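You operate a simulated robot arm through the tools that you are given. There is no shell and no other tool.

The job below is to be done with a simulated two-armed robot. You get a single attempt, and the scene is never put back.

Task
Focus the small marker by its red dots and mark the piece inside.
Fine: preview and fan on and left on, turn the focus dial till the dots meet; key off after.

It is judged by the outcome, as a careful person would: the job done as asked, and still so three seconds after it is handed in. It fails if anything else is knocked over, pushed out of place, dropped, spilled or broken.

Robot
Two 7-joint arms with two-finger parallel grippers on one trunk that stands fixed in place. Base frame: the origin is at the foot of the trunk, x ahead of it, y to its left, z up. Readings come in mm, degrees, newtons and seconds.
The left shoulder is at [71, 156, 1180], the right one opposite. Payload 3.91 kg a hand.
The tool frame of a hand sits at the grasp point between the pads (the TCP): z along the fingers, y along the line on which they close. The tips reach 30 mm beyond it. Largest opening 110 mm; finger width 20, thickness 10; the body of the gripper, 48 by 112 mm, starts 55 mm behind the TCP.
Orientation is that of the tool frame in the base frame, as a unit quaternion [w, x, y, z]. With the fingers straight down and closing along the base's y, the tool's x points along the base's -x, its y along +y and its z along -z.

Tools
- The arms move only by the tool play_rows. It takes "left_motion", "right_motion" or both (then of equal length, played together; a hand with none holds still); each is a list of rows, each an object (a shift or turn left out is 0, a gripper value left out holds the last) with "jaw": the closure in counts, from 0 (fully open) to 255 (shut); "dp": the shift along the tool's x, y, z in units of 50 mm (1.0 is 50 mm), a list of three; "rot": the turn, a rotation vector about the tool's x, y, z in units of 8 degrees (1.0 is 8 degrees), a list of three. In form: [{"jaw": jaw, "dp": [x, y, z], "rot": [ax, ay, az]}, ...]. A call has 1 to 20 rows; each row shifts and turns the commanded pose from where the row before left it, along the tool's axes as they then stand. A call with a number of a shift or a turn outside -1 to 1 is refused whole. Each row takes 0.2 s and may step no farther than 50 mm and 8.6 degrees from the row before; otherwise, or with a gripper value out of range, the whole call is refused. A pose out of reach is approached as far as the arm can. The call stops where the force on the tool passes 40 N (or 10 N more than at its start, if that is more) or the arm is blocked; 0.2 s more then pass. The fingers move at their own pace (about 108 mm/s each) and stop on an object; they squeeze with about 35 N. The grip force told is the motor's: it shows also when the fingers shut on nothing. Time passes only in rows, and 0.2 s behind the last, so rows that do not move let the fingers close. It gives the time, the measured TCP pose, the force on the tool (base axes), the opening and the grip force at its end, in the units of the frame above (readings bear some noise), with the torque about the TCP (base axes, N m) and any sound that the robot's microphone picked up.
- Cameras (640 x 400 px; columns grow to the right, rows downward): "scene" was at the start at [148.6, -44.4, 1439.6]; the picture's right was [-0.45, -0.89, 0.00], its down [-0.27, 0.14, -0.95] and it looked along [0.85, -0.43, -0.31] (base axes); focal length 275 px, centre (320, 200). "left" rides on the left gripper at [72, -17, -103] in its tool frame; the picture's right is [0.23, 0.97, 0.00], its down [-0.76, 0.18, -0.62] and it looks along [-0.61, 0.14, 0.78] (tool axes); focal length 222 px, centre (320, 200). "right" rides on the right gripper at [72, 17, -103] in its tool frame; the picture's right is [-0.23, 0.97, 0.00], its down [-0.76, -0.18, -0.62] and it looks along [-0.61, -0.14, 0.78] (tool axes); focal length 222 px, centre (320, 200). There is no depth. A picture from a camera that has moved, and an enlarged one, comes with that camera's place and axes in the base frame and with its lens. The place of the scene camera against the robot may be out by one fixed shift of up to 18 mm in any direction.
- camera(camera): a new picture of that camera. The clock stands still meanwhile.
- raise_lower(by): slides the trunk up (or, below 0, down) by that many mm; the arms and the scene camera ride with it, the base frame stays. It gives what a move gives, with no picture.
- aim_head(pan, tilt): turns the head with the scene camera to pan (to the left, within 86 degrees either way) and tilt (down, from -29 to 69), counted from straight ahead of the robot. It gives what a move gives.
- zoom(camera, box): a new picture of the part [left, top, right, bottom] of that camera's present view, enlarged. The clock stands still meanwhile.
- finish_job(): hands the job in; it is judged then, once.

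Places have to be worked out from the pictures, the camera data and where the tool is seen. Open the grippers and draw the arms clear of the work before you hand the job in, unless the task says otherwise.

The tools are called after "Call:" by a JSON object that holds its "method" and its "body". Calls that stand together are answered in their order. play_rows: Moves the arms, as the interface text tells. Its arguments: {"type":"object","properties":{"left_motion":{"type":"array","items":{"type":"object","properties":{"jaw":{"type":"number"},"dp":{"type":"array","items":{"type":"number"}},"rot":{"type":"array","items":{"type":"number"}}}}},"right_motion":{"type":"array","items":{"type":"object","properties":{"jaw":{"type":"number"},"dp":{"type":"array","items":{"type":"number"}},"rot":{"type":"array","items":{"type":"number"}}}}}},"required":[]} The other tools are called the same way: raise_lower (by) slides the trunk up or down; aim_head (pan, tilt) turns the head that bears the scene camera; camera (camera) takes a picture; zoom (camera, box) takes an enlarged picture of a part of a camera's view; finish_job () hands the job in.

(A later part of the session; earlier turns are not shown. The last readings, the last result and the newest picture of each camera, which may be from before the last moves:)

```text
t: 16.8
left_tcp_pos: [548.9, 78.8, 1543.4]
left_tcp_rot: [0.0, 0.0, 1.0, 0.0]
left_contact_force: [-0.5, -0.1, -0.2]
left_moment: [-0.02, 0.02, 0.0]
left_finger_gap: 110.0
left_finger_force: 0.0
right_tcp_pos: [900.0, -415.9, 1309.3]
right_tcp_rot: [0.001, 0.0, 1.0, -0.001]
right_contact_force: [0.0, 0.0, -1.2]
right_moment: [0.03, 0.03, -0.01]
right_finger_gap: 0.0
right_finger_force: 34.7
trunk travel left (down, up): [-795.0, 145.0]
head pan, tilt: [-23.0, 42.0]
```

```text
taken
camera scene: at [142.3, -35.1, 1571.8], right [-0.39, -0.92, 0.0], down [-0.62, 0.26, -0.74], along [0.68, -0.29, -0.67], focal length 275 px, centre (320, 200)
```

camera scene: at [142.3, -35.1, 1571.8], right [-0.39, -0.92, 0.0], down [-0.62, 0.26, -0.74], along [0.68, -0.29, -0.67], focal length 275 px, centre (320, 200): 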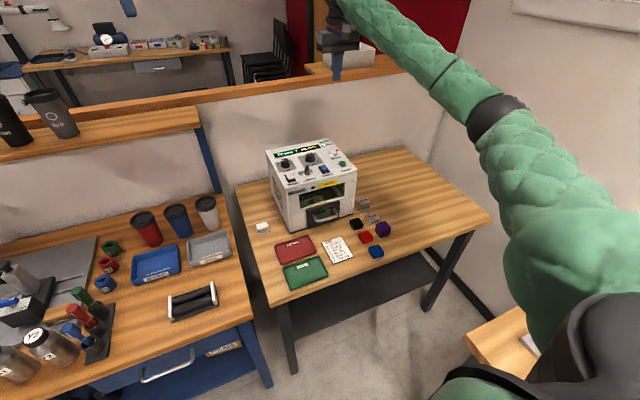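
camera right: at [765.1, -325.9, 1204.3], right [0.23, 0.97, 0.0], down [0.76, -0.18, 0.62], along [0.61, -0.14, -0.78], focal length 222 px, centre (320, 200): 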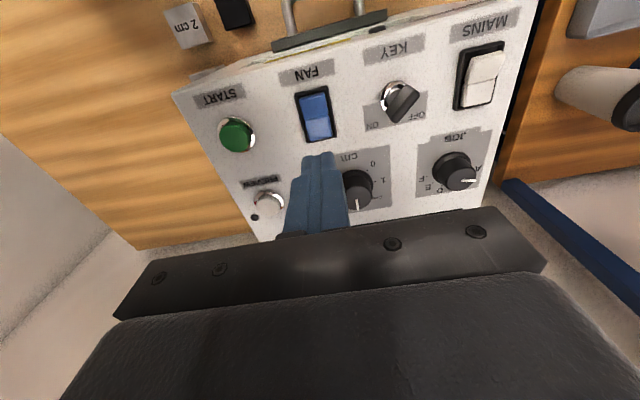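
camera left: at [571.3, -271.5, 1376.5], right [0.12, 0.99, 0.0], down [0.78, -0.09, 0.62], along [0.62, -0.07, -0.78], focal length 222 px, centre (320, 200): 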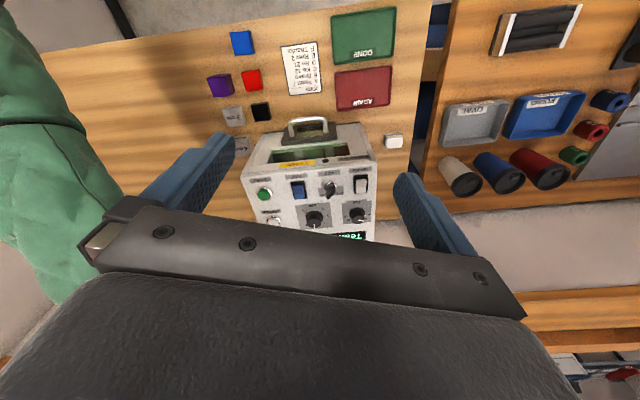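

Call:
{"method": "zoom", "body": {"camera": "scene", "box": [290, 175, 350, 215]}}

Call:
{"method": "zoom", "body": {"camera": "scene", "box": [300, 185, 332, 207]}}

```text
10.00 times, centred on (320, 195) of scene
camera zoom: at [142.3, -35.1, 1571.8], right [-0.39, -0.92, 0.0], down [-0.62, 0.26, -0.74], along [0.68, -0.29, -0.67], focal length 2746 px, centre (320, 250)
```

zoom: 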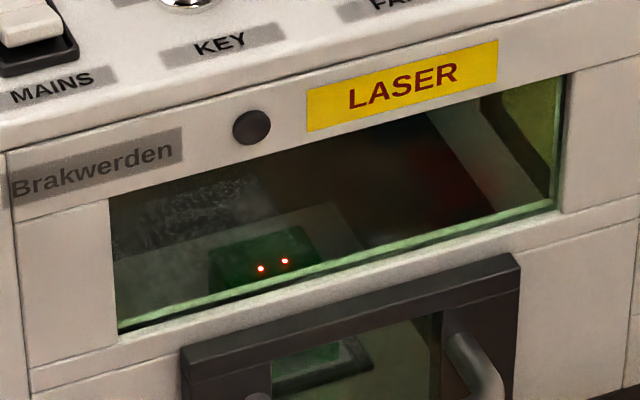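

```text
16.00 times, centred on (316, 196) of scene
camera zoom: at [142.3, -35.1, 1571.8], right [-0.39, -0.92, 0.0], down [-0.62, 0.26, -0.74], along [0.68, -0.29, -0.67], focal length 4393 px, centre (384, 264)
```

zoom: 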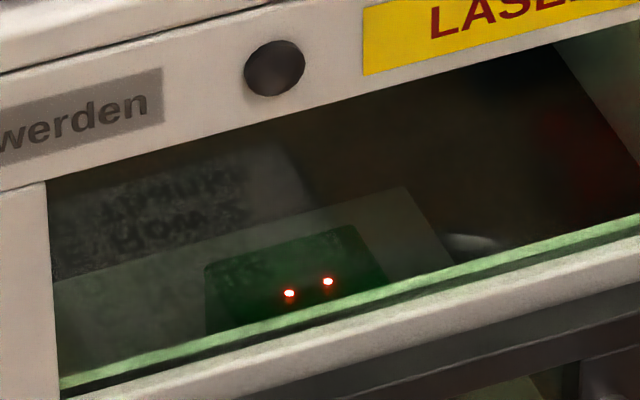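

Both red dots are visible on the green piece, about 9 mm apart. Next I'll refine the dial's position from the right hand's camera before gripping it.

Call:
{"method": "zoom", "body": {"camera": "right", "box": [270, 40, 430, 200]}}

```text
2.50 times, centred on (350, 120) of right
camera zoom: at [827.9, -397.9, 1411.7], right [0.23, 0.97, 0.0], down [0.76, -0.18, 0.62], along [0.61, -0.14, -0.78], focal length 555 px, centre (245, 400)
```

zoom: 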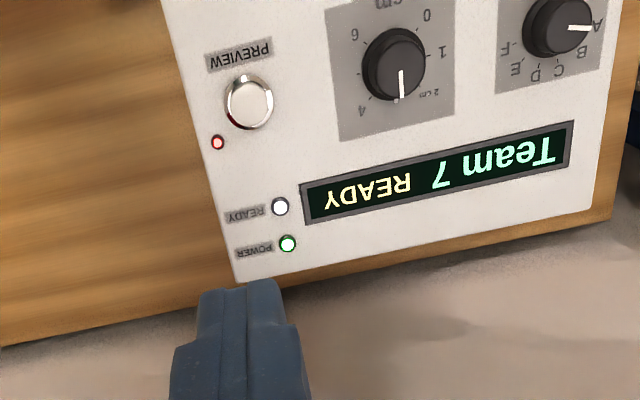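

The dial centre comes out at about (898, −322), top near z≈1042. I'll open the right gripper to ~65 mm and move above it.

Call:
{"method": "play_rows", "body": {"right_motion": [{"jaw": 100, "dp": [0.008, 0.37, 0]}, {"dp": [0.008, 0.37, 0.8]}, {"dp": [0.008, 0.37, 0.8]}, {"dp": [0.008, 0.37, 0.8]}, {"dp": [0.008, 0.37, 0.8]}, {"dp": [0, 0, 0.8]}, {"dp": [0, 0, 0]}]}}

Call:
{"method": "camera", "body": {"camera": "right"}}

Call:
{"method": "zoom", "body": {"camera": "scene", "box": [260, 105, 370, 235]}}

```text
t: 18.4
left_tcp_pos: [547.7, 78.5, 1543.2]
left_tcp_rot: [-0.001, 0.0, 1.0, 0.0]
left_contact_force: [-0.3, 0.2, -0.4]
left_moment: [-0.04, -0.04, -0.03]
left_finger_gap: 110.1
left_finger_force: 0.1
right_tcp_pos: [896.3, -322.3, 1109.6]
right_tcp_rot: [0.0, 0.0, 1.0, 0.0]
right_contact_force: [-0.1, -0.3, -0.5]
right_moment: [-0.01, 0.03, -0.01]
right_finger_gap: 66.8
right_finger_force: 0.0
trunk travel left (down, up): [-795.0, 145.0]
head pan, tilt: [-23.0, 42.0]
```

```text
taken
camera right: at [824.8, -304.7, 1212.9], right [0.23, 0.97, 0.0], down [0.76, -0.18, 0.62], along [0.61, -0.14, -0.78], focal length 222 px, centre (320, 200)
```

right: 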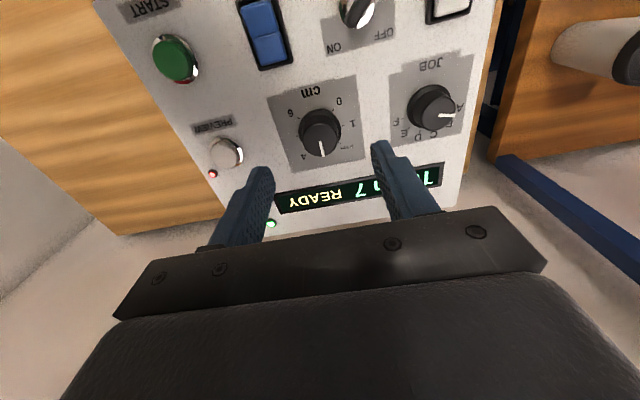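

```text
3.08 times, centred on (315, 170) of scene
camera zoom: at [141.8, -34.6, 1571.8], right [-0.39, -0.92, 0.0], down [-0.62, 0.26, -0.74], along [0.68, -0.29, -0.67], focal length 845 px, centre (335, 292)
```

zoom: 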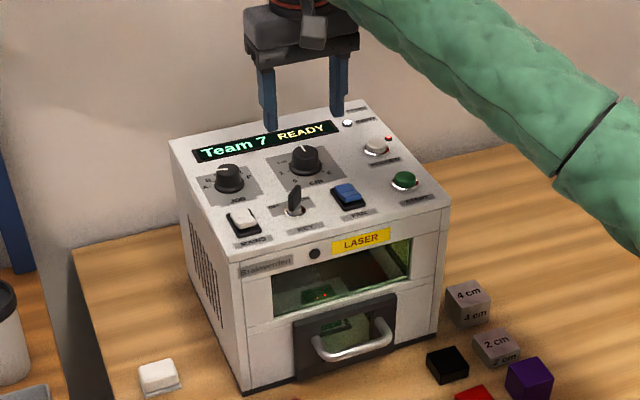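

Alignment is good to ~1 mm. I'll descend to TCP z≈1054 with the fingers either side of the dial, without closing yet.

Call:
{"method": "play_rows", "body": {"right_motion": [{"dp": [-0.015, 0.02, 0.5]}, {"dp": [0, 0, 0.4]}, {"dp": [0, 0, 0.2]}, {"dp": [0, 0, 0]}]}}

Call:
{"method": "camera", "body": {"camera": "right"}}

Call:
{"method": "zoom", "body": {"camera": "scene", "box": [270, 130, 360, 200]}}

```text
t: 19.4
left_tcp_pos: [548.8, 79.0, 1543.3]
left_tcp_rot: [0.0, -0.001, 1.0, 0.0]
left_contact_force: [-0.4, 0.5, -0.2]
left_moment: [0.03, 0.02, -0.01]
left_finger_gap: 109.8
left_finger_force: 0.0
right_tcp_pos: [898.8, -321.5, 1054.4]
right_tcp_rot: [0.0, 0.0, 1.0, 0.001]
right_contact_force: [-0.8, 1.0, -0.2]
right_moment: [0.01, 0.01, -0.02]
right_finger_gap: 67.0
right_finger_force: 0.0
trunk travel left (down, up): [-795.0, 145.0]
head pan, tilt: [-23.0, 42.0]
```

```text
taken
camera right: at [826.4, -304.9, 1157.0], right [0.23, 0.97, 0.0], down [0.76, -0.18, 0.62], along [0.61, -0.14, -0.78], focal length 222 px, centre (320, 200)
```

right: 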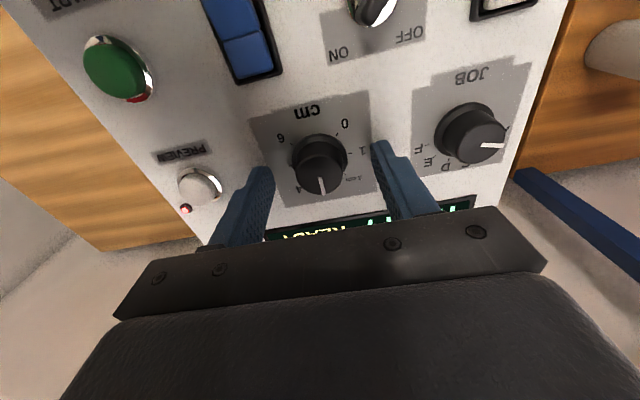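

```text
5.71 times, centred on (315, 165) of scene
camera zoom: at [142.5, -35.1, 1571.7], right [-0.39, -0.92, 0.0], down [-0.62, 0.26, -0.74], along [0.68, -0.29, -0.67], focal length 1569 px, centre (349, 400)
```

zoom: 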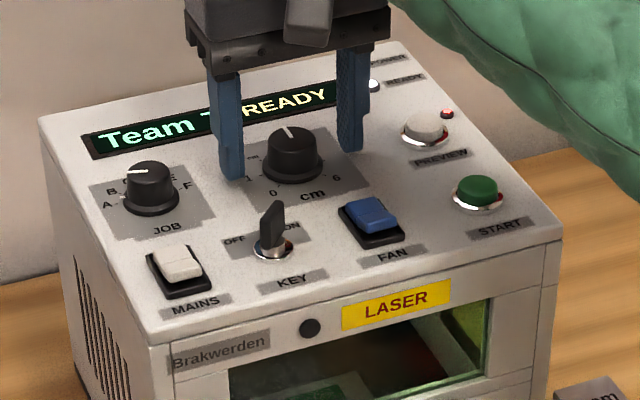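

The fingers straddle the dial evenly. I'll close on it and watch for side force.

Call:
{"method": "play_rows", "body": {"right_motion": [{"jaw": 180}, {"jaw": 255}, {}, {}]}}

Call:
{"method": "zoom", "body": {"camera": "scene", "box": [270, 130, 360, 215]}}

```text
t: 20.4
left_tcp_pos: [547.8, 78.1, 1542.3]
left_tcp_rot: [0.0, 0.0, 1.0, 0.0]
left_contact_force: [0.3, 0.1, -0.1]
left_moment: [0.02, -0.01, 0.0]
left_finger_gap: 109.9
left_finger_force: 0.0
right_tcp_pos: [898.4, -322.0, 1053.4]
right_tcp_rot: [0.0, 0.0, 1.0, 0.0]
right_contact_force: [-1.3, -1.1, -0.1]
right_moment: [-0.03, 0.02, 0.0]
right_finger_gap: 36.0
right_finger_force: 45.3
trunk travel left (down, up): [-795.0, 145.0]
head pan, tilt: [-23.0, 42.0]
```

```text
4.71 times, centred on (315, 172) of scene
camera zoom: at [142.2, -35.1, 1571.7], right [-0.39, -0.92, 0.0], down [-0.62, 0.26, -0.74], along [0.68, -0.29, -0.67], focal length 1292 px, centre (344, 329)
```

zoom: 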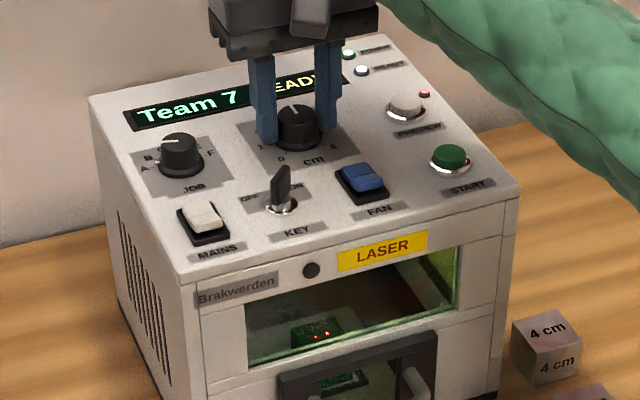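

The grip is solid (36 mm, little side load). I'll turn 16° clockwise (increasing) and see which way the dots move.

Call:
{"method": "play_rows", "body": {"right_motion": [{"rot": [0, 0, 0.7]}, {"rot": [0, 0, 0.7]}, {"rot": [0, 0, 0.6]}, {}]}}

Call:
{"method": "zoom", "body": {"camera": "scene", "box": [290, 175, 350, 215]}}

Call:
{"method": "zoom", "body": {"camera": "scene", "box": [275, 125, 355, 180]}}

```text
t: 21.4
left_tcp_pos: [548.1, 77.7, 1544.1]
left_tcp_rot: [0.0, -0.001, 1.0, 0.0]
left_contact_force: [-0.2, 0.5, -0.5]
left_moment: [-0.02, -0.01, -0.01]
left_finger_gap: 110.0
left_finger_force: 0.0
right_tcp_pos: [898.8, -322.1, 1054.2]
right_tcp_rot: [0.0, 0.14, 0.99, 0.0]
right_contact_force: [-6.1, -2.0, 0.9]
right_moment: [0.14, 0.5, 0.0]
right_finger_gap: 35.8
right_finger_force: 44.8
trunk travel left (down, up): [-795.0, 145.0]
head pan, tilt: [-23.0, 42.0]
```

```text
10.00 times, centred on (320, 195) of scene
camera zoom: at [141.7, -35.3, 1571.8], right [-0.39, -0.92, 0.0], down [-0.62, 0.26, -0.74], along [0.68, -0.29, -0.67], focal length 2746 px, centre (320, 250)
```

zoom: 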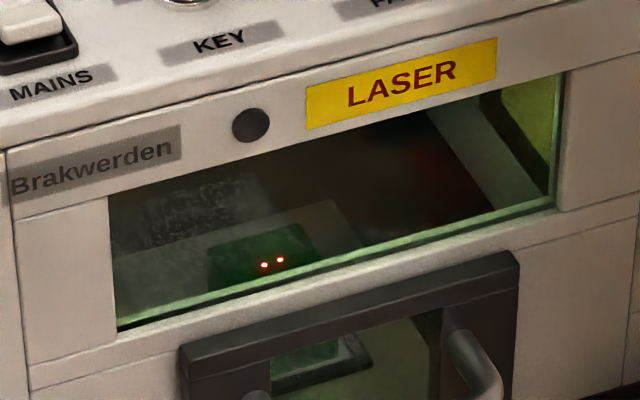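

```text
7.27 times, centred on (315, 152) of scene
camera zoom: at [141.7, -35.3, 1571.8], right [-0.39, -0.92, 0.0], down [-0.62, 0.26, -0.74], along [0.68, -0.29, -0.67], focal length 1997 px, centre (356, 546)
```

zoom: 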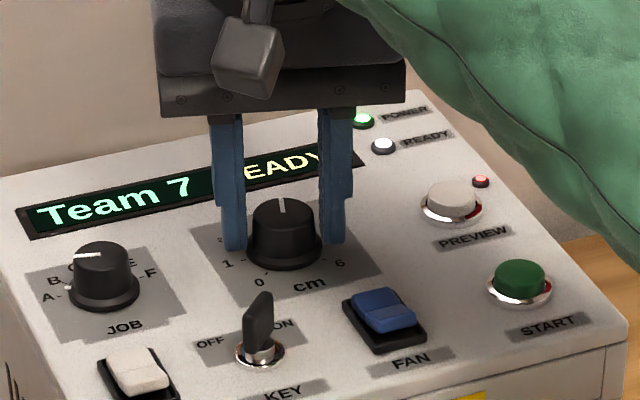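

The dots moved closer (≈24.5 px → ≈17 px apart), so clockwise is right. I'll turn another 20° and measure with a tighter zoom.

Call:
{"method": "play_rows", "body": {"right_motion": [{"rot": [0, 0, 0.7]}, {"rot": [0, 0, 0.7]}, {"rot": [0, 0, 0.6]}, {"rot": [0, 0, 0.5]}, {}]}}

Call:
{"method": "zoom", "body": {"camera": "scene", "box": [308, 190, 324, 200]}}

Call:
{"method": "zoom", "body": {"camera": "scene", "box": [275, 125, 355, 180]}}

```text
t: 22.6
left_tcp_pos: [547.9, 76.5, 1543.3]
left_tcp_rot: [0.0, 0.001, 1.0, 0.0]
left_contact_force: [0.5, 0.4, -0.2]
left_moment: [0.0, 0.0, 0.0]
left_finger_gap: 109.9
left_finger_force: 0.0
right_tcp_pos: [899.0, -321.9, 1054.7]
right_tcp_rot: [-0.001, 0.309, 0.951, 0.0]
right_contact_force: [4.7, -12.6, 10.5]
right_moment: [-0.6, -0.26, 0.01]
right_finger_gap: 36.1
right_finger_force: 45.5
trunk travel left (down, up): [-795.0, 145.0]
head pan, tilt: [-23.0, 42.0]
```

```text
16.00 times, centred on (316, 195) of scene
camera zoom: at [141.7, -36.0, 1571.8], right [-0.39, -0.92, 0.0], down [-0.62, 0.26, -0.74], along [0.68, -0.29, -0.67], focal length 4393 px, centre (384, 280)
```

zoom: 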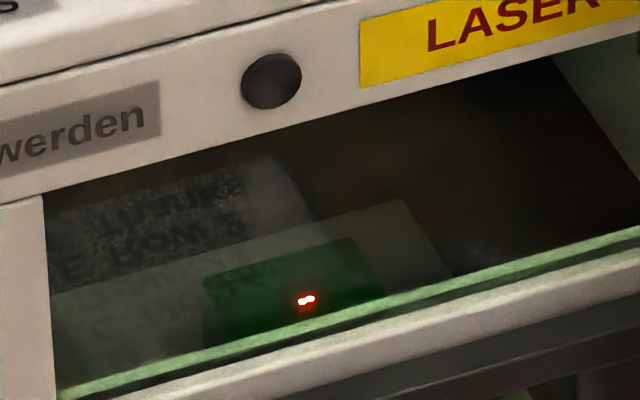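

```text
7.27 times, centred on (315, 152) of scene
camera zoom: at [141.7, -36.0, 1571.8], right [-0.39, -0.92, 0.0], down [-0.62, 0.26, -0.74], along [0.68, -0.29, -0.67], focal length 1997 px, centre (356, 546)
```

zoom: 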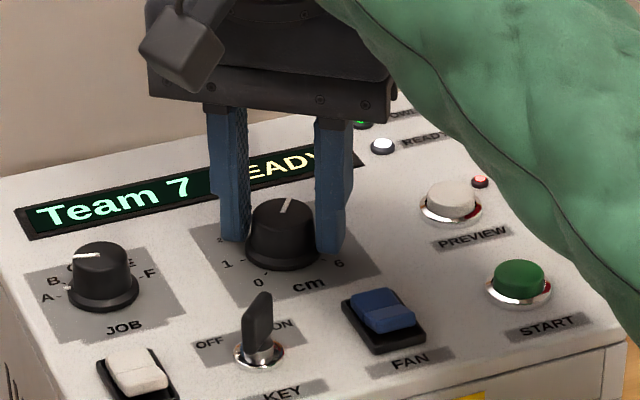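

The dots nearly overlap now (~10 px apart at 16×, rate ≈0.85 px/deg → ~11° to go). I'll turn 8° more.

Call:
{"method": "play_rows", "body": {"right_motion": [{"rot": [0, 0, 0.5]}, {"rot": [0, 0, 0.5]}, {}]}}

Call:
{"method": "zoom", "body": {"camera": "scene", "box": [308, 190, 324, 200]}}

```text
t: 23.4
left_tcp_pos: [548.9, 77.2, 1544.0]
left_tcp_rot: [0.0, 0.0, 1.0, 0.0]
left_contact_force: [-1.1, 0.5, -0.4]
left_moment: [-0.02, -0.02, -0.01]
left_finger_gap: 109.9
left_finger_force: 0.0
right_tcp_pos: [897.5, -321.3, 1054.4]
right_tcp_rot: [0.0, 0.375, 0.927, 0.001]
right_contact_force: [7.0, -16.7, 12.6]
right_moment: [-0.74, -0.32, 0.02]
right_finger_gap: 35.9
right_finger_force: 45.2
trunk travel left (down, up): [-795.0, 145.0]
head pan, tilt: [-23.0, 42.0]
```

```text
16.00 times, centred on (316, 195) of scene
camera zoom: at [141.7, -36.3, 1571.8], right [-0.39, -0.92, 0.0], down [-0.62, 0.26, -0.74], along [0.68, -0.29, -0.67], focal length 4393 px, centre (384, 280)
```

zoom: 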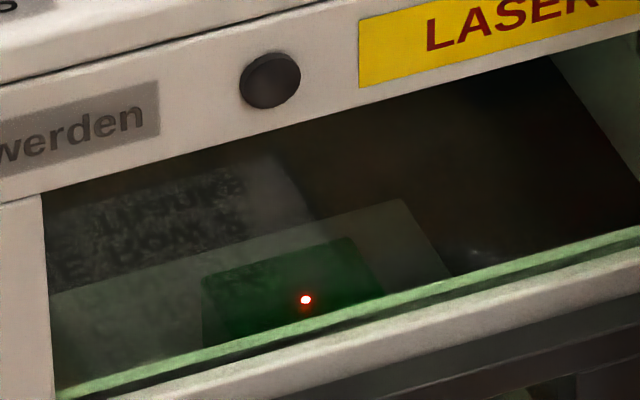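

The dots have merged into one. To find the centre precisely I'll bracket it: turn another 6° and see whether they stay merged or split again.

Call:
{"method": "play_rows", "body": {"right_motion": [{"rot": [0, 0, 0.4]}, {"rot": [0, 0, 0.35]}, {}]}}

Call:
{"method": "zoom", "body": {"camera": "scene", "box": [308, 190, 324, 200]}}

```text
t: 24.2
left_tcp_pos: [547.8, 76.7, 1543.9]
left_tcp_rot: [0.0, -0.001, 1.0, 0.001]
left_contact_force: [0.7, 0.5, 0.2]
left_moment: [-0.03, 0.02, 0.01]
left_finger_gap: 110.1
left_finger_force: 0.1
right_tcp_pos: [898.1, -322.8, 1054.4]
right_tcp_rot: [0.001, 0.423, 0.906, 0.001]
right_contact_force: [7.3, -18.3, 18.0]
right_moment: [-0.5, -0.02, 0.01]
right_finger_gap: 35.8
right_finger_force: 45.2
trunk travel left (down, up): [-795.0, 145.0]
head pan, tilt: [-23.0, 42.0]
```

```text
16.00 times, centred on (316, 195) of scene
camera zoom: at [141.3, -36.4, 1571.8], right [-0.39, -0.92, 0.0], down [-0.62, 0.26, -0.74], along [0.68, -0.29, -0.67], focal length 4393 px, centre (384, 280)
```

zoom: 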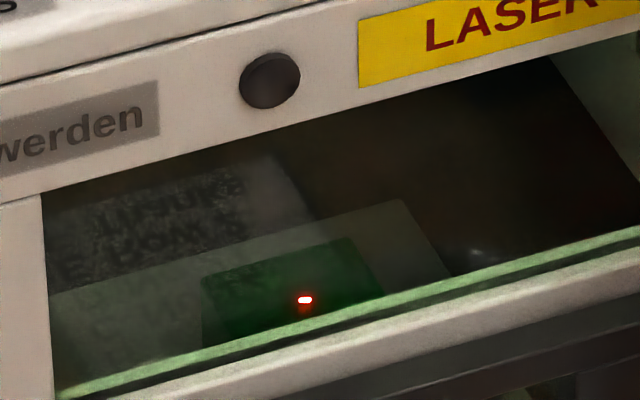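

At 50° it looks slightly elongated. I'll re-zoom a couple of times with different framing to judge it better.

Call:
{"method": "zoom", "body": {"camera": "scene", "box": [306, 190, 322, 200]}}

Call:
{"method": "zoom", "body": {"camera": "scene", "box": [312, 193, 318, 197]}}

Call:
{"method": "zoom", "body": {"camera": "scene", "box": [275, 125, 355, 180]}}

```text
16.00 times, centred on (314, 195) of scene
camera zoom: at [141.3, -36.4, 1571.8], right [-0.39, -0.92, 0.0], down [-0.62, 0.26, -0.74], along [0.68, -0.29, -0.67], focal length 4393 px, centre (416, 280)
```

zoom: 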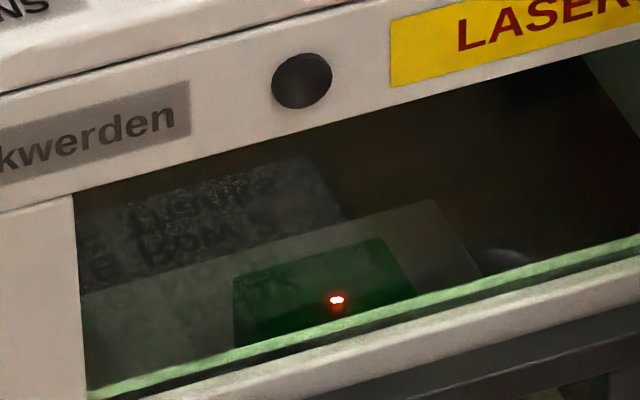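

```text
16.00 times, centred on (315, 195) of scene
camera zoom: at [141.3, -36.4, 1571.8], right [-0.39, -0.92, 0.0], down [-0.62, 0.26, -0.74], along [0.68, -0.29, -0.67], focal length 4393 px, centre (400, 280)
```

zoom: 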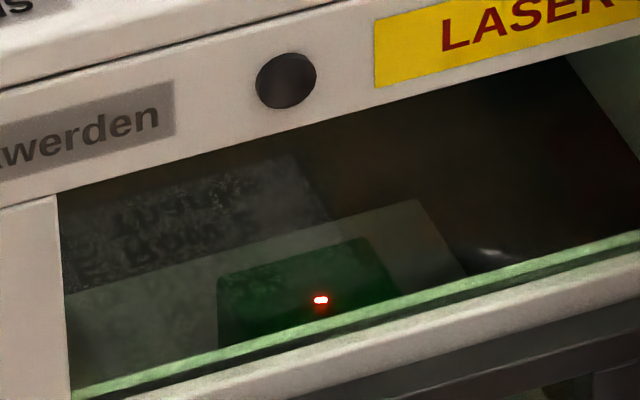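

```text
7.27 times, centred on (315, 152) of scene
camera zoom: at [141.3, -36.4, 1571.8], right [-0.39, -0.92, 0.0], down [-0.62, 0.26, -0.74], along [0.68, -0.29, -0.67], focal length 1997 px, centre (356, 546)
```

zoom: 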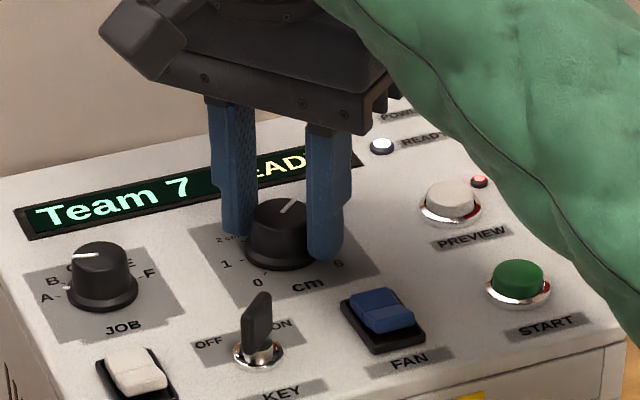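

Slightly split at 50°. I'll go 6° further once to measure the far side clearly, then come back to the midpoint.

Call:
{"method": "play_rows", "body": {"right_motion": [{"rot": [0, 0, 0.4]}, {"rot": [0, 0, 0.35]}, {}]}}

Call:
{"method": "zoom", "body": {"camera": "scene", "box": [308, 190, 324, 200]}}

Call:
{"method": "zoom", "body": {"camera": "scene", "box": [306, 190, 322, 200]}}

```text
t: 25.0
left_tcp_pos: [547.9, 77.1, 1544.3]
left_tcp_rot: [0.0, 0.0, 1.0, 0.002]
left_contact_force: [0.4, -0.3, 0.6]
left_moment: [0.01, 0.02, 0.0]
left_finger_gap: 110.0
left_finger_force: 0.0
right_tcp_pos: [897.9, -321.7, 1054.5]
right_tcp_rot: [0.0, 0.471, 0.882, 0.0]
right_contact_force: [12.6, -22.7, 23.8]
right_moment: [-0.77, -0.31, 0.03]
right_finger_gap: 35.7
right_finger_force: 45.2
trunk travel left (down, up): [-795.0, 145.0]
head pan, tilt: [-23.0, 42.0]
```

```text
16.00 times, centred on (316, 195) of scene
camera zoom: at [141.3, -36.7, 1571.9], right [-0.39, -0.92, 0.0], down [-0.62, 0.26, -0.74], along [0.68, -0.29, -0.67], focal length 4393 px, centre (384, 280)
```

zoom: 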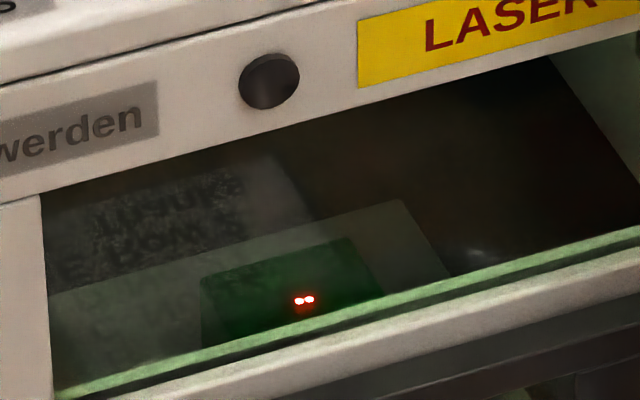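

```text
16.00 times, centred on (314, 195) of scene
camera zoom: at [141.3, -36.7, 1571.9], right [-0.39, -0.92, 0.0], down [-0.62, 0.26, -0.74], along [0.68, -0.29, -0.67], focal length 4393 px, centre (416, 280)
```

zoom: 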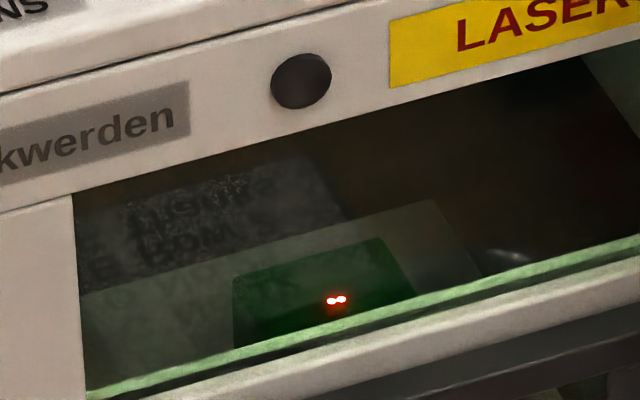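

The far side splits ~11 px at 56°, mirroring ~10 px at 36°, so the centre is ≈46°. I'll turn back 10°.

Call:
{"method": "play_rows", "body": {"right_motion": [{"rot": [0, 0, -0.5]}, {"rot": [0, 0, -0.5]}, {"rot": [0, 0, -0.27]}, {}]}}

Call:
{"method": "zoom", "body": {"camera": "scene", "box": [308, 190, 324, 200]}}

Call:
{"method": "zoom", "body": {"camera": "scene", "box": [306, 190, 322, 200]}}

```text
t: 26.0
left_tcp_pos: [547.4, 76.8, 1544.6]
left_tcp_rot: [0.0, 0.0, 1.0, 0.0]
left_contact_force: [0.4, 0.3, -0.3]
left_moment: [0.0, 0.01, 0.02]
left_finger_gap: 110.0
left_finger_force: 0.0
right_tcp_pos: [898.6, -322.4, 1054.2]
right_tcp_rot: [0.0, 0.389, 0.921, -0.001]
right_contact_force: [5.6, -22.3, 23.0]
right_moment: [-0.71, -0.17, -0.02]
right_finger_gap: 35.9
right_finger_force: 45.2
trunk travel left (down, up): [-795.0, 145.0]
head pan, tilt: [-23.0, 42.0]
```

```text
16.00 times, centred on (316, 195) of scene
camera zoom: at [140.4, -36.6, 1571.9], right [-0.39, -0.92, 0.0], down [-0.62, 0.26, -0.74], along [0.68, -0.29, -0.67], focal length 4393 px, centre (384, 280)
```

zoom: 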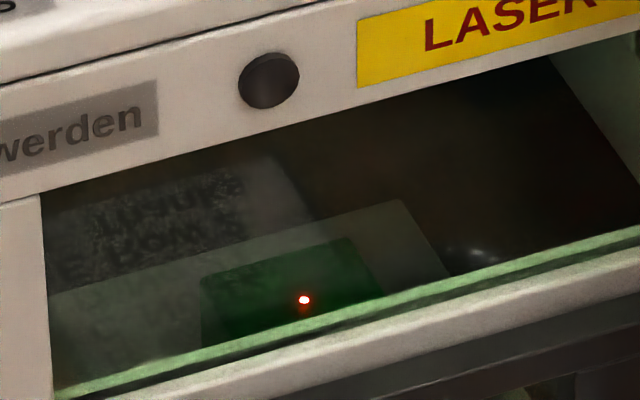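

```text
16.00 times, centred on (314, 195) of scene
camera zoom: at [140.4, -36.6, 1571.9], right [-0.39, -0.92, 0.0], down [-0.62, 0.26, -0.74], along [0.68, -0.29, -0.67], focal length 4393 px, centre (416, 280)
```

zoom: 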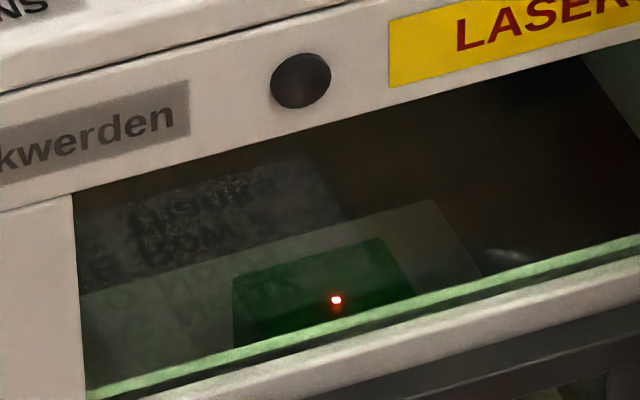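

The dots are merged into a single round dot. Before releasing, I'll ease the side load on the grip by small compliant shifts, so opening doesn't drag the dial.

Call:
{"method": "play_rows", "body": {"right_motion": [{"dp": [-0.02, -0.01, -0.02]}, {}]}}

```text
t: 26.6
left_tcp_pos: [548.6, 76.8, 1545.1]
left_tcp_rot: [-0.001, 0.001, 1.0, 0.0]
left_contact_force: [-0.4, -0.2, -0.1]
left_moment: [0.03, 0.0, -0.02]
left_finger_gap: 110.1
left_finger_force: 0.0
right_tcp_pos: [897.9, -322.3, 1054.8]
right_tcp_rot: [0.0, 0.39, 0.921, 0.001]
right_contact_force: [3.5, -14.0, 12.7]
right_moment: [-0.59, -0.49, 0.0]
right_finger_gap: 36.0
right_finger_force: 45.0
trunk travel left (down, up): [-795.0, 145.0]
head pan, tilt: [-23.0, 42.0]
```

That roughly halved the load; one more similar shift should bring it near zero.

Call:
{"method": "play_rows", "body": {"right_motion": [{"dp": [-0.025, -0.012, -0.025]}, {}]}}

Call:
{"method": "zoom", "body": {"camera": "scene", "box": [306, 190, 322, 200]}}

```text
t: 27.2
left_tcp_pos: [548.9, 78.7, 1543.4]
left_tcp_rot: [0.0, 0.0, 1.0, 0.0]
left_contact_force: [-0.3, 0.6, 0.0]
left_moment: [0.02, 0.04, 0.0]
left_finger_gap: 110.2
left_finger_force: 0.0
right_tcp_pos: [899.2, -322.9, 1053.9]
right_tcp_rot: [-0.001, 0.388, 0.922, -0.001]
right_contact_force: [-9.0, -1.8, -2.2]
right_moment: [-0.06, 0.0, 0.01]
right_finger_gap: 36.0
right_finger_force: 45.2
trunk travel left (down, up): [-795.0, 145.0]
head pan, tilt: [-23.0, 42.0]
```

```text
16.00 times, centred on (314, 195) of scene
camera zoom: at [141.5, -35.2, 1571.5], right [-0.39, -0.92, 0.0], down [-0.62, 0.26, -0.74], along [0.68, -0.29, -0.67], focal length 4393 px, centre (416, 280)
```

zoom: 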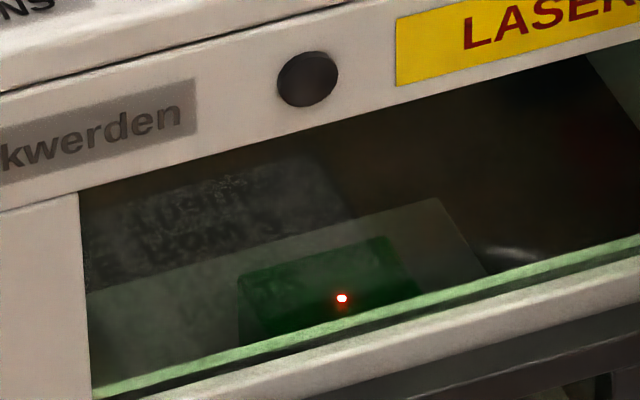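

Load is small now and the dots remain merged. I'll open the gripper gently and lift straight up.

Call:
{"method": "play_rows", "body": {"right_motion": [{"jaw": 165}, {"jaw": 150}, {"jaw": 125}, {}, {"dp": [0, 0, -0.4]}, {"dp": [0, 0, -0.6]}, {"dp": [0, 0, -0.6]}, {}]}}

Call:
{"method": "zoom", "body": {"camera": "scene", "box": [306, 190, 322, 200]}}

Call:
{"method": "zoom", "body": {"camera": "scene", "box": [308, 190, 324, 200]}}

Call:
{"method": "zoom", "body": {"camera": "scene", "box": [265, 120, 365, 200]}}

```text
t: 29.0
left_tcp_pos: [550.5, 78.2, 1543.3]
left_tcp_rot: [0.0, 0.0, 1.0, 0.0]
left_contact_force: [-0.5, -1.6, -0.3]
left_moment: [0.03, 0.0, 0.0]
left_finger_gap: 110.0
left_finger_force: 0.0
right_tcp_pos: [901.8, -324.0, 1134.4]
right_tcp_rot: [0.0, 0.39, 0.921, 0.0]
right_contact_force: [1.3, 0.5, 0.1]
right_moment: [-0.05, 0.0, -0.01]
right_finger_gap: 55.9
right_finger_force: 0.0
trunk travel left (down, up): [-795.0, 145.0]
head pan, tilt: [-23.0, 42.0]
```

```text
16.00 times, centred on (314, 195) of scene
camera zoom: at [142.6, -35.1, 1571.6], right [-0.39, -0.92, 0.0], down [-0.62, 0.26, -0.74], along [0.68, -0.29, -0.67], focal length 4393 px, centre (416, 280)
```

zoom: 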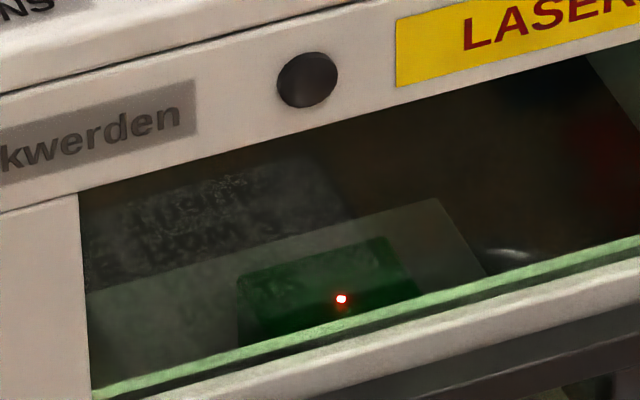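

```text
16.00 times, centred on (316, 195) of scene
camera zoom: at [142.6, -35.1, 1571.6], right [-0.39, -0.92, 0.0], down [-0.62, 0.26, -0.74], along [0.68, -0.29, -0.67], focal length 4393 px, centre (384, 280)
```

zoom: 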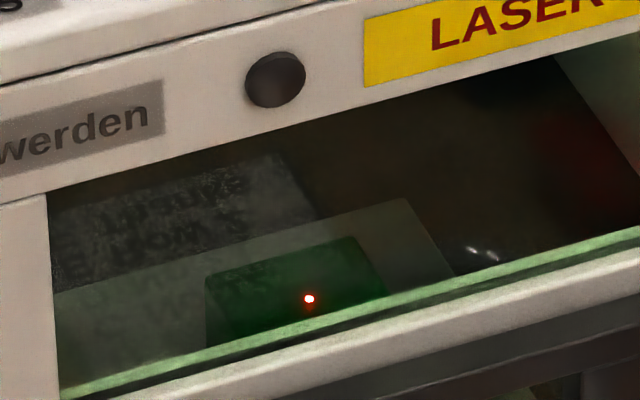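

```text
5.00 times, centred on (315, 160) of scene
camera zoom: at [142.6, -35.1, 1571.6], right [-0.39, -0.92, 0.0], down [-0.62, 0.26, -0.74], along [0.68, -0.29, -0.67], focal length 1373 px, centre (345, 400)
```

zoom: 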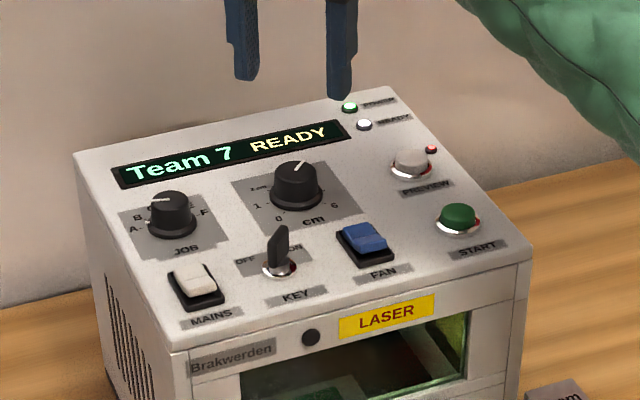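

Focus held after release. Now I'll close the gripper, un-yaw the hand, and move above START at (825, −413.5).

Call:
{"method": "play_rows", "body": {"right_motion": [{"jaw": 255, "rot": [0, 0, -0.955]}, {"rot": [0, 0, -0.955]}, {"rot": [0, 0, -0.955]}, {"rot": [0, 0, -0.955]}, {"rot": [0, 0, -0.955]}, {"rot": [0, 0, -0.955]}, {"dp": [0.512, -0.597, 0.2]}, {"dp": [0.512, -0.597, 0.2]}, {"dp": [0.512, -0.597, 0.2]}, {}]}}

Call:
{"method": "zoom", "body": {"camera": "right", "box": [200, 40, 500, 220]}}

Call:
{"method": "zoom", "body": {"camera": "scene", "box": [265, 120, 365, 200]}}

```text
t: 31.2
left_tcp_pos: [548.5, 78.8, 1544.3]
left_tcp_rot: [-0.001, 0.0, 1.0, -0.001]
left_contact_force: [0.1, 0.3, -0.2]
left_moment: [0.01, 0.02, -0.02]
left_finger_gap: 110.1
left_finger_force: 0.1
right_tcp_pos: [824.6, -412.5, 1108.7]
right_tcp_rot: [0.001, 0.0, 1.0, 0.001]
right_contact_force: [0.5, -0.2, -0.3]
right_moment: [-0.06, 0.0, -0.03]
right_finger_gap: 0.0
right_finger_force: 35.1
trunk travel left (down, up): [-795.0, 145.0]
head pan, tilt: [-23.0, 42.0]
```

```text
2.13 times, centred on (350, 130) of right
camera zoom: at [751.0, -394.8, 1211.6], right [0.23, 0.97, 0.0], down [0.76, -0.18, 0.62], along [0.61, -0.14, -0.78], focal length 474 px, centre (256, 349)
```

zoom: 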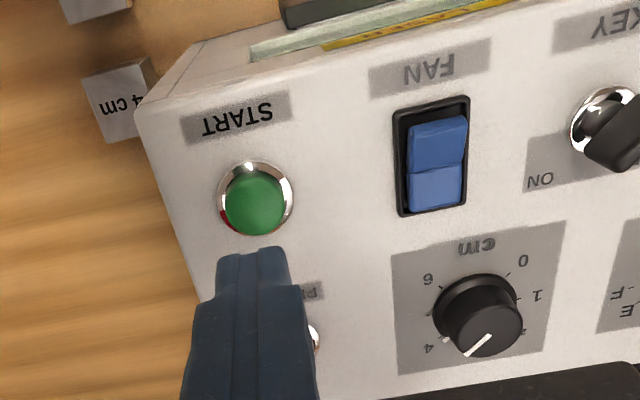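

```text
5.00 times, centred on (315, 160) of scene
camera zoom: at [142.6, -34.8, 1571.7], right [-0.39, -0.92, 0.0], down [-0.62, 0.26, -0.74], along [0.68, -0.29, -0.67], focal length 1373 px, centre (345, 400)
```

zoom: 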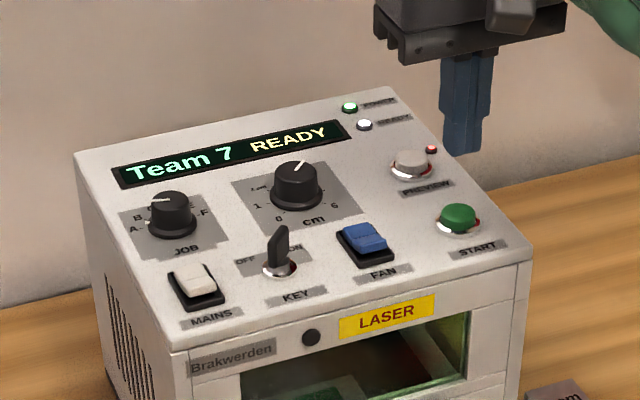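

The tip is above START, READY is shown, and the dots are merged. I'll press START the same way as PREVIEW.

Call:
{"method": "play_rows", "body": {"right_motion": [{"dp": [0, 0, 0.4]}, {"dp": [0, 0, 0.4]}, {"dp": [0, 0, 0.12]}, {"dp": [0, 0, 0.06]}, {}]}}

Call:
{"method": "zoom", "body": {"camera": "scene", "box": [265, 120, 365, 210]}}

```text
t: 32.4
left_tcp_pos: [547.6, 78.8, 1543.9]
left_tcp_rot: [0.0, 0.0, 1.0, 0.001]
left_contact_force: [-0.1, -0.1, -0.9]
left_moment: [-0.02, 0.03, -0.01]
left_finger_gap: 110.1
left_finger_force: 0.1
right_tcp_pos: [823.4, -412.3, 1058.4]
right_tcp_rot: [0.0, 0.0, 1.0, 0.0]
right_contact_force: [0.0, -0.5, 2.3]
right_moment: [0.0, 0.01, -0.02]
right_finger_gap: 0.1
right_finger_force: 34.7
trunk travel left (down, up): [-795.0, 145.0]
head pan, tilt: [-23.0, 42.0]
heard: click
```

```text
4.44 times, centred on (315, 165) of scene
camera zoom: at [142.1, -35.1, 1571.7], right [-0.39, -0.92, 0.0], down [-0.62, 0.26, -0.74], along [0.68, -0.29, -0.67], focal length 1220 px, centre (342, 356)
```

zoom: 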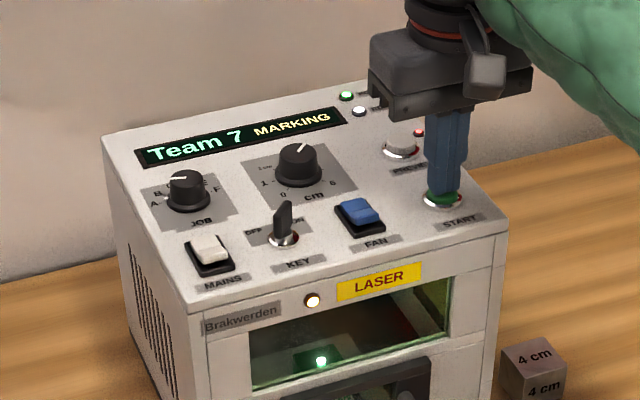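

Display shows MARKING with the lamp on and the laser working. I'll lift off the button and wait.

Call:
{"method": "play_rows", "body": {"right_motion": [{"dp": [0, 0, -0.4]}, {"dp": [0, 0, -0.5]}, {"dp": [0, 0, -0.4]}, {}, {}, {}, {}, {}, {}, {}, {}, {}]}}

Call:
{"method": "zoom", "body": {"camera": "scene", "box": [265, 120, 365, 210]}}

```text
t: 35.0
left_tcp_pos: [549.1, 78.6, 1543.7]
left_tcp_rot: [-0.001, 0.0, 1.0, 0.0]
left_contact_force: [0.2, 0.2, 0.5]
left_moment: [0.0, 0.02, -0.01]
left_finger_gap: 110.0
left_finger_force: 0.0
right_tcp_pos: [824.9, -413.2, 1123.0]
right_tcp_rot: [0.0, 0.0, 1.0, 0.0]
right_contact_force: [-0.1, 0.0, -0.3]
right_moment: [-0.01, -0.01, -0.01]
right_finger_gap: 0.0
right_finger_force: 35.2
trunk travel left (down, up): [-795.0, 145.0]
head pan, tilt: [-23.0, 42.0]
```

```text
4.44 times, centred on (315, 165) of scene
camera zoom: at [142.3, -35.1, 1571.7], right [-0.39, -0.92, 0.0], down [-0.62, 0.26, -0.74], along [0.68, -0.29, -0.67], focal length 1220 px, centre (342, 356)
```

zoom: 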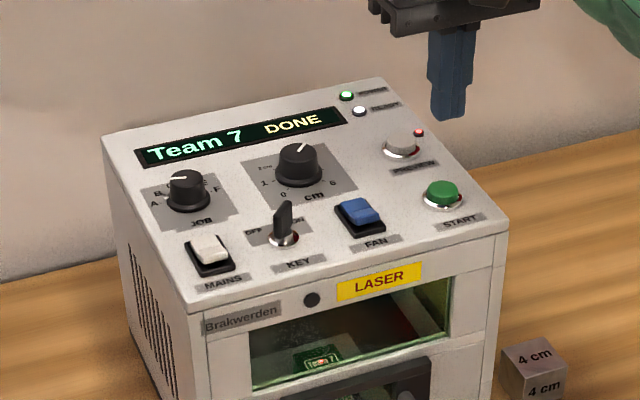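

DONE, and "Team 7" is visible on the piece. I'll check the mark closely and then measure the key's orientation from the right camera.

Call:
{"method": "zoom", "body": {"camera": "scene", "box": [306, 190, 322, 200]}}

Call:
{"method": "camera", "body": {"camera": "right"}}

Call:
{"method": "zoom", "body": {"camera": "scene", "box": [285, 155, 325, 185]}}

```text
16.00 times, centred on (314, 195) of scene
camera zoom: at [142.3, -35.1, 1571.7], right [-0.39, -0.92, 0.0], down [-0.62, 0.26, -0.74], along [0.68, -0.29, -0.67], focal length 4393 px, centre (416, 280)
```

zoom: 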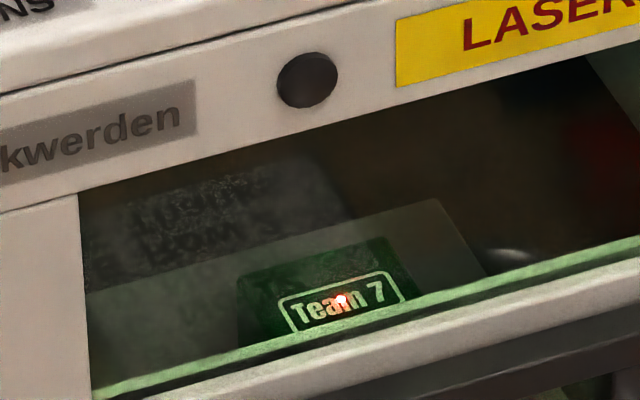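

```text
taken
camera right: at [752.7, -396.1, 1225.7], right [0.23, 0.97, 0.0], down [0.76, -0.18, 0.62], along [0.61, -0.14, -0.78], focal length 222 px, centre (320, 200)
```

right: 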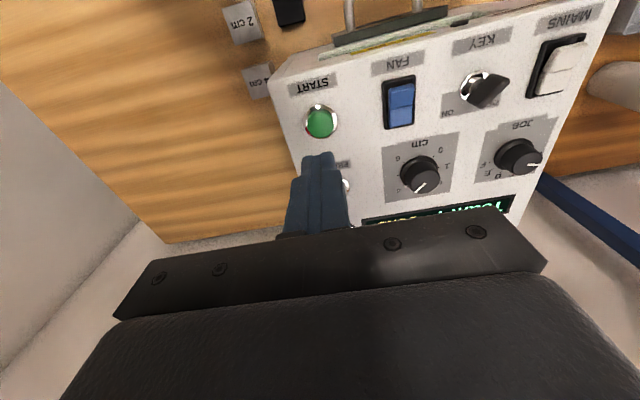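

```text
13.33 times, centred on (305, 170) of scene
camera zoom: at [142.3, -35.1, 1571.7], right [-0.39, -0.92, 0.0], down [-0.62, 0.26, -0.74], along [0.68, -0.29, -0.67], focal length 3661 px, centre (520, 600)
```

zoom: 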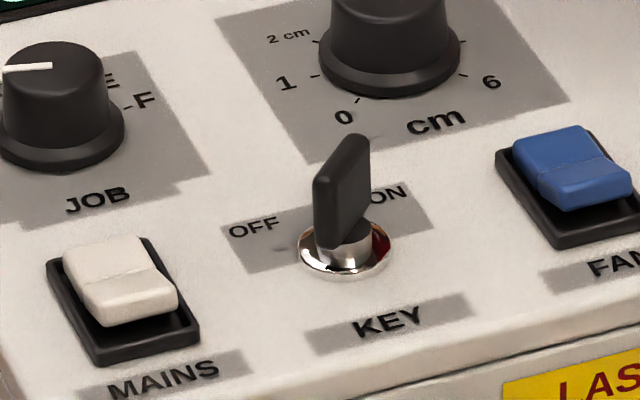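

The mark is crisp. The key's blade measures ~22 mm long at (823, −280), lying 45° toward ON, spanning z≈1030–1055. I'll move above it, open to ~40 mm and yaw +45° so the fingers close across the blade.

Call:
{"method": "play_rows", "body": {"right_motion": [{"jaw": 162, "dp": [0.01, 0.887, 0]}, {"dp": [0.01, 0.887, 0]}, {"dp": [0.01, 0.887, 0]}, {"rot": [0, 0, 0.9375]}, {"rot": [0, 0, 0.9375]}, {"rot": [0, 0, 0.9375]}, {"rot": [0, 0, 0.9375]}, {"rot": [0, 0, 0.9375]}, {"rot": [0, 0, 0.9375]}, {}]}}

Call:
{"method": "camera", "body": {"camera": "right"}}

Call:
{"method": "zoom", "body": {"camera": "scene", "box": [265, 110, 365, 200]}}

```text
t: 37.2
left_tcp_pos: [548.7, 77.7, 1543.3]
left_tcp_rot: [0.0, 0.0, 1.0, 0.0]
left_contact_force: [0.6, 0.5, -0.1]
left_moment: [-0.02, 0.02, 0.01]
left_finger_gap: 109.7
left_finger_force: 0.0
right_tcp_pos: [821.0, -279.3, 1120.4]
right_tcp_rot: [0.0, 0.383, 0.924, 0.0]
right_contact_force: [1.5, -0.4, 0.1]
right_moment: [-0.02, 0.03, -0.02]
right_finger_gap: 40.1
right_finger_force: 0.0
trunk travel left (down, up): [-795.0, 145.0]
head pan, tilt: [-23.0, 42.0]
```

```text
taken
camera right: at [782.4, -217.1, 1224.8], right [0.85, 0.53, 0.0], down [0.41, -0.66, 0.62], along [0.33, -0.53, -0.78], focal length 222 px, centre (320, 200)
```

right: 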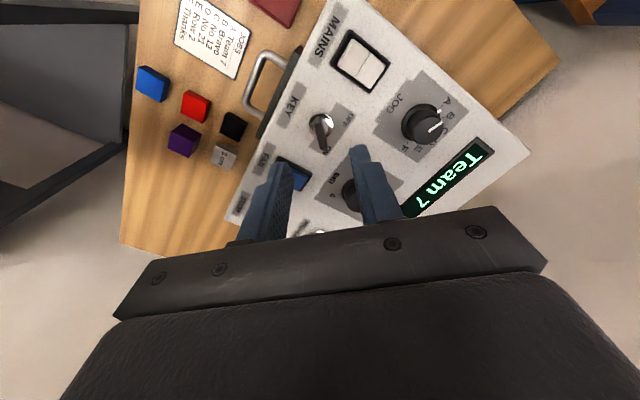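

```text
4.44 times, centred on (315, 155) of scene
camera zoom: at [142.3, -35.1, 1571.7], right [-0.39, -0.92, 0.0], down [-0.62, 0.26, -0.74], along [0.68, -0.29, -0.67], focal length 1220 px, centre (342, 400)
```

zoom: 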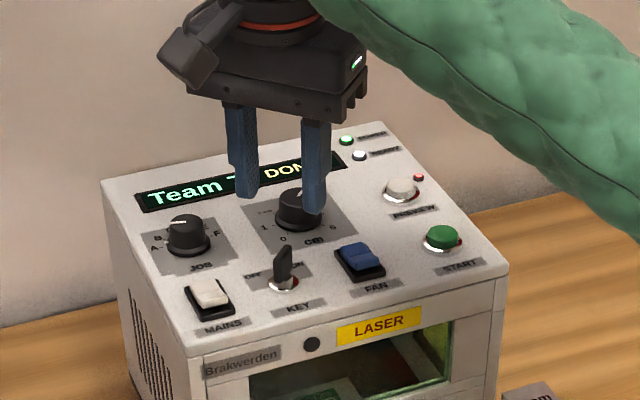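

Call:
{"method": "zoom", "body": {"camera": "right", "box": [270, 90, 390, 190]}}

```text
4.00 times, centred on (330, 140) of right
camera zoom: at [782.4, -217.1, 1224.8], right [0.85, 0.53, 0.0], down [0.41, -0.66, 0.62], along [0.33, -0.53, -0.78], focal length 888 px, centre (280, 440)
```

zoom: 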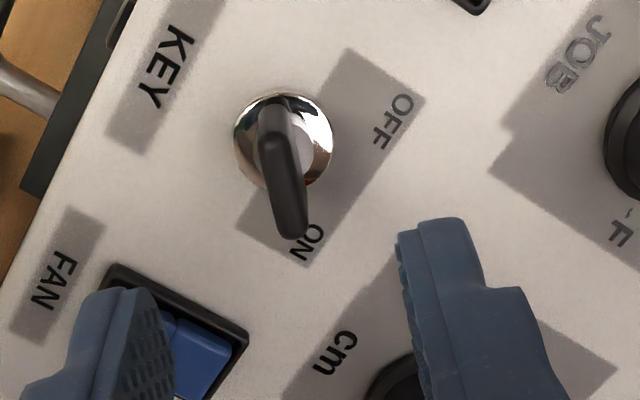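

The blade lies between the finger planes and is aligned with them to within a couple of degrees. I'll descend to TCP z≈1066, then check before closing.

Call:
{"method": "play_rows", "body": {"right_motion": [{"dp": [0, 0, 0.45]}, {"dp": [0, 0, 0.4]}, {"dp": [0, 0, 0.24]}, {}]}}

Call:
{"method": "zoom", "body": {"camera": "right", "box": [250, 80, 410, 210]}}

Call:
{"method": "zoom", "body": {"camera": "scene", "box": [275, 135, 345, 190]}}

```text
t: 38.2
left_tcp_pos: [548.9, 78.6, 1543.0]
left_tcp_rot: [-0.001, 0.0, 1.0, 0.0]
left_contact_force: [-0.1, 0.5, -0.9]
left_moment: [0.0, 0.01, 0.0]
left_finger_gap: 110.0
left_finger_force: 0.1
right_tcp_pos: [822.2, -281.0, 1066.2]
right_tcp_rot: [0.0, 0.383, 0.924, 0.0]
right_contact_force: [-0.4, -0.3, 0.3]
right_moment: [0.04, 0.0, -0.04]
right_finger_gap: 40.1
right_finger_force: 0.0
trunk travel left (down, up): [-795.0, 145.0]
head pan, tilt: [-23.0, 42.0]
```

```text
3.08 times, centred on (330, 145) of right
camera zoom: at [782.4, -217.7, 1170.2], right [0.85, 0.53, 0.0], down [0.41, -0.66, 0.62], along [0.33, -0.53, -0.78], focal length 684 px, centre (289, 369)
```

zoom: 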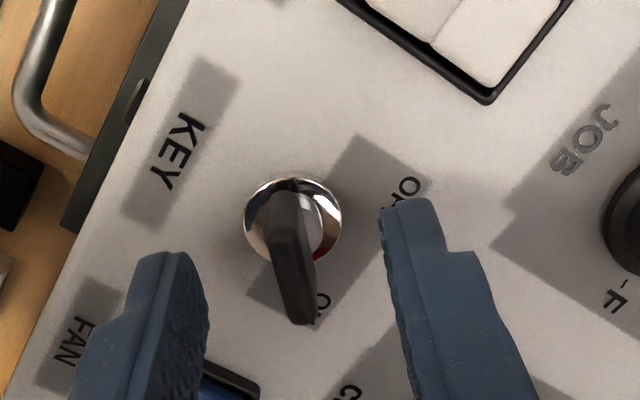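

```text
7.27 times, centred on (310, 162) of scene
camera zoom: at [142.4, -35.1, 1571.7], right [-0.39, -0.92, 0.0], down [-0.62, 0.26, -0.74], along [0.68, -0.29, -0.67], focal length 1997 px, centre (393, 473)
```

zoom: 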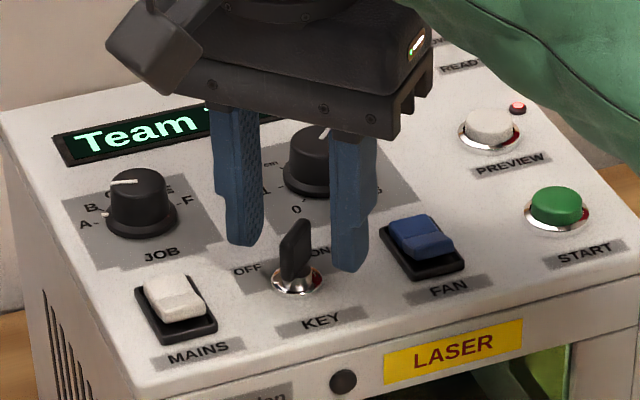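

The fingers straddle the key evenly. Closing on it now.

Call:
{"method": "play_rows", "body": {"right_motion": [{"jaw": 210}, {"jaw": 255}, {}, {}]}}

Call:
{"method": "zoom", "body": {"camera": "scene", "box": [275, 135, 345, 190]}}

```text
t: 39.2
left_tcp_pos: [550.0, 79.2, 1543.0]
left_tcp_rot: [-0.001, 0.0, 1.0, 0.0]
left_contact_force: [0.1, -0.3, 0.5]
left_moment: [-0.02, -0.01, 0.03]
left_finger_gap: 109.8
left_finger_force: 0.0
right_tcp_pos: [822.3, -280.3, 1066.6]
right_tcp_rot: [-0.001, 0.382, 0.924, 0.0]
right_contact_force: [6.5, 3.3, 1.3]
right_moment: [-0.01, -0.3, 0.0]
right_finger_gap: 6.9
right_finger_force: 44.7
trunk travel left (down, up): [-795.0, 145.0]
head pan, tilt: [-23.0, 42.0]
```

```text
7.27 times, centred on (310, 162) of scene
camera zoom: at [142.9, -34.5, 1571.7], right [-0.39, -0.92, 0.0], down [-0.62, 0.26, -0.74], along [0.68, -0.29, -0.67], focal length 1997 px, centre (393, 473)
```

zoom: 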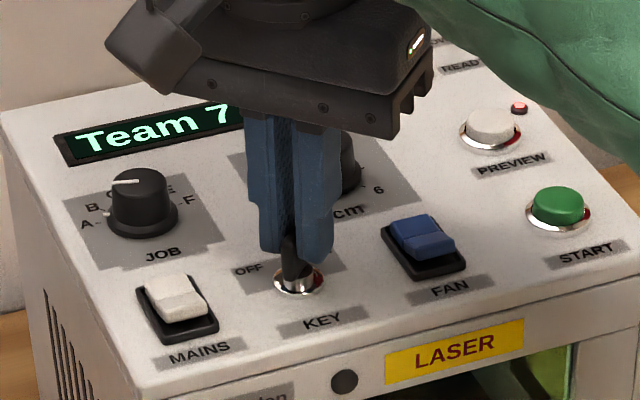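

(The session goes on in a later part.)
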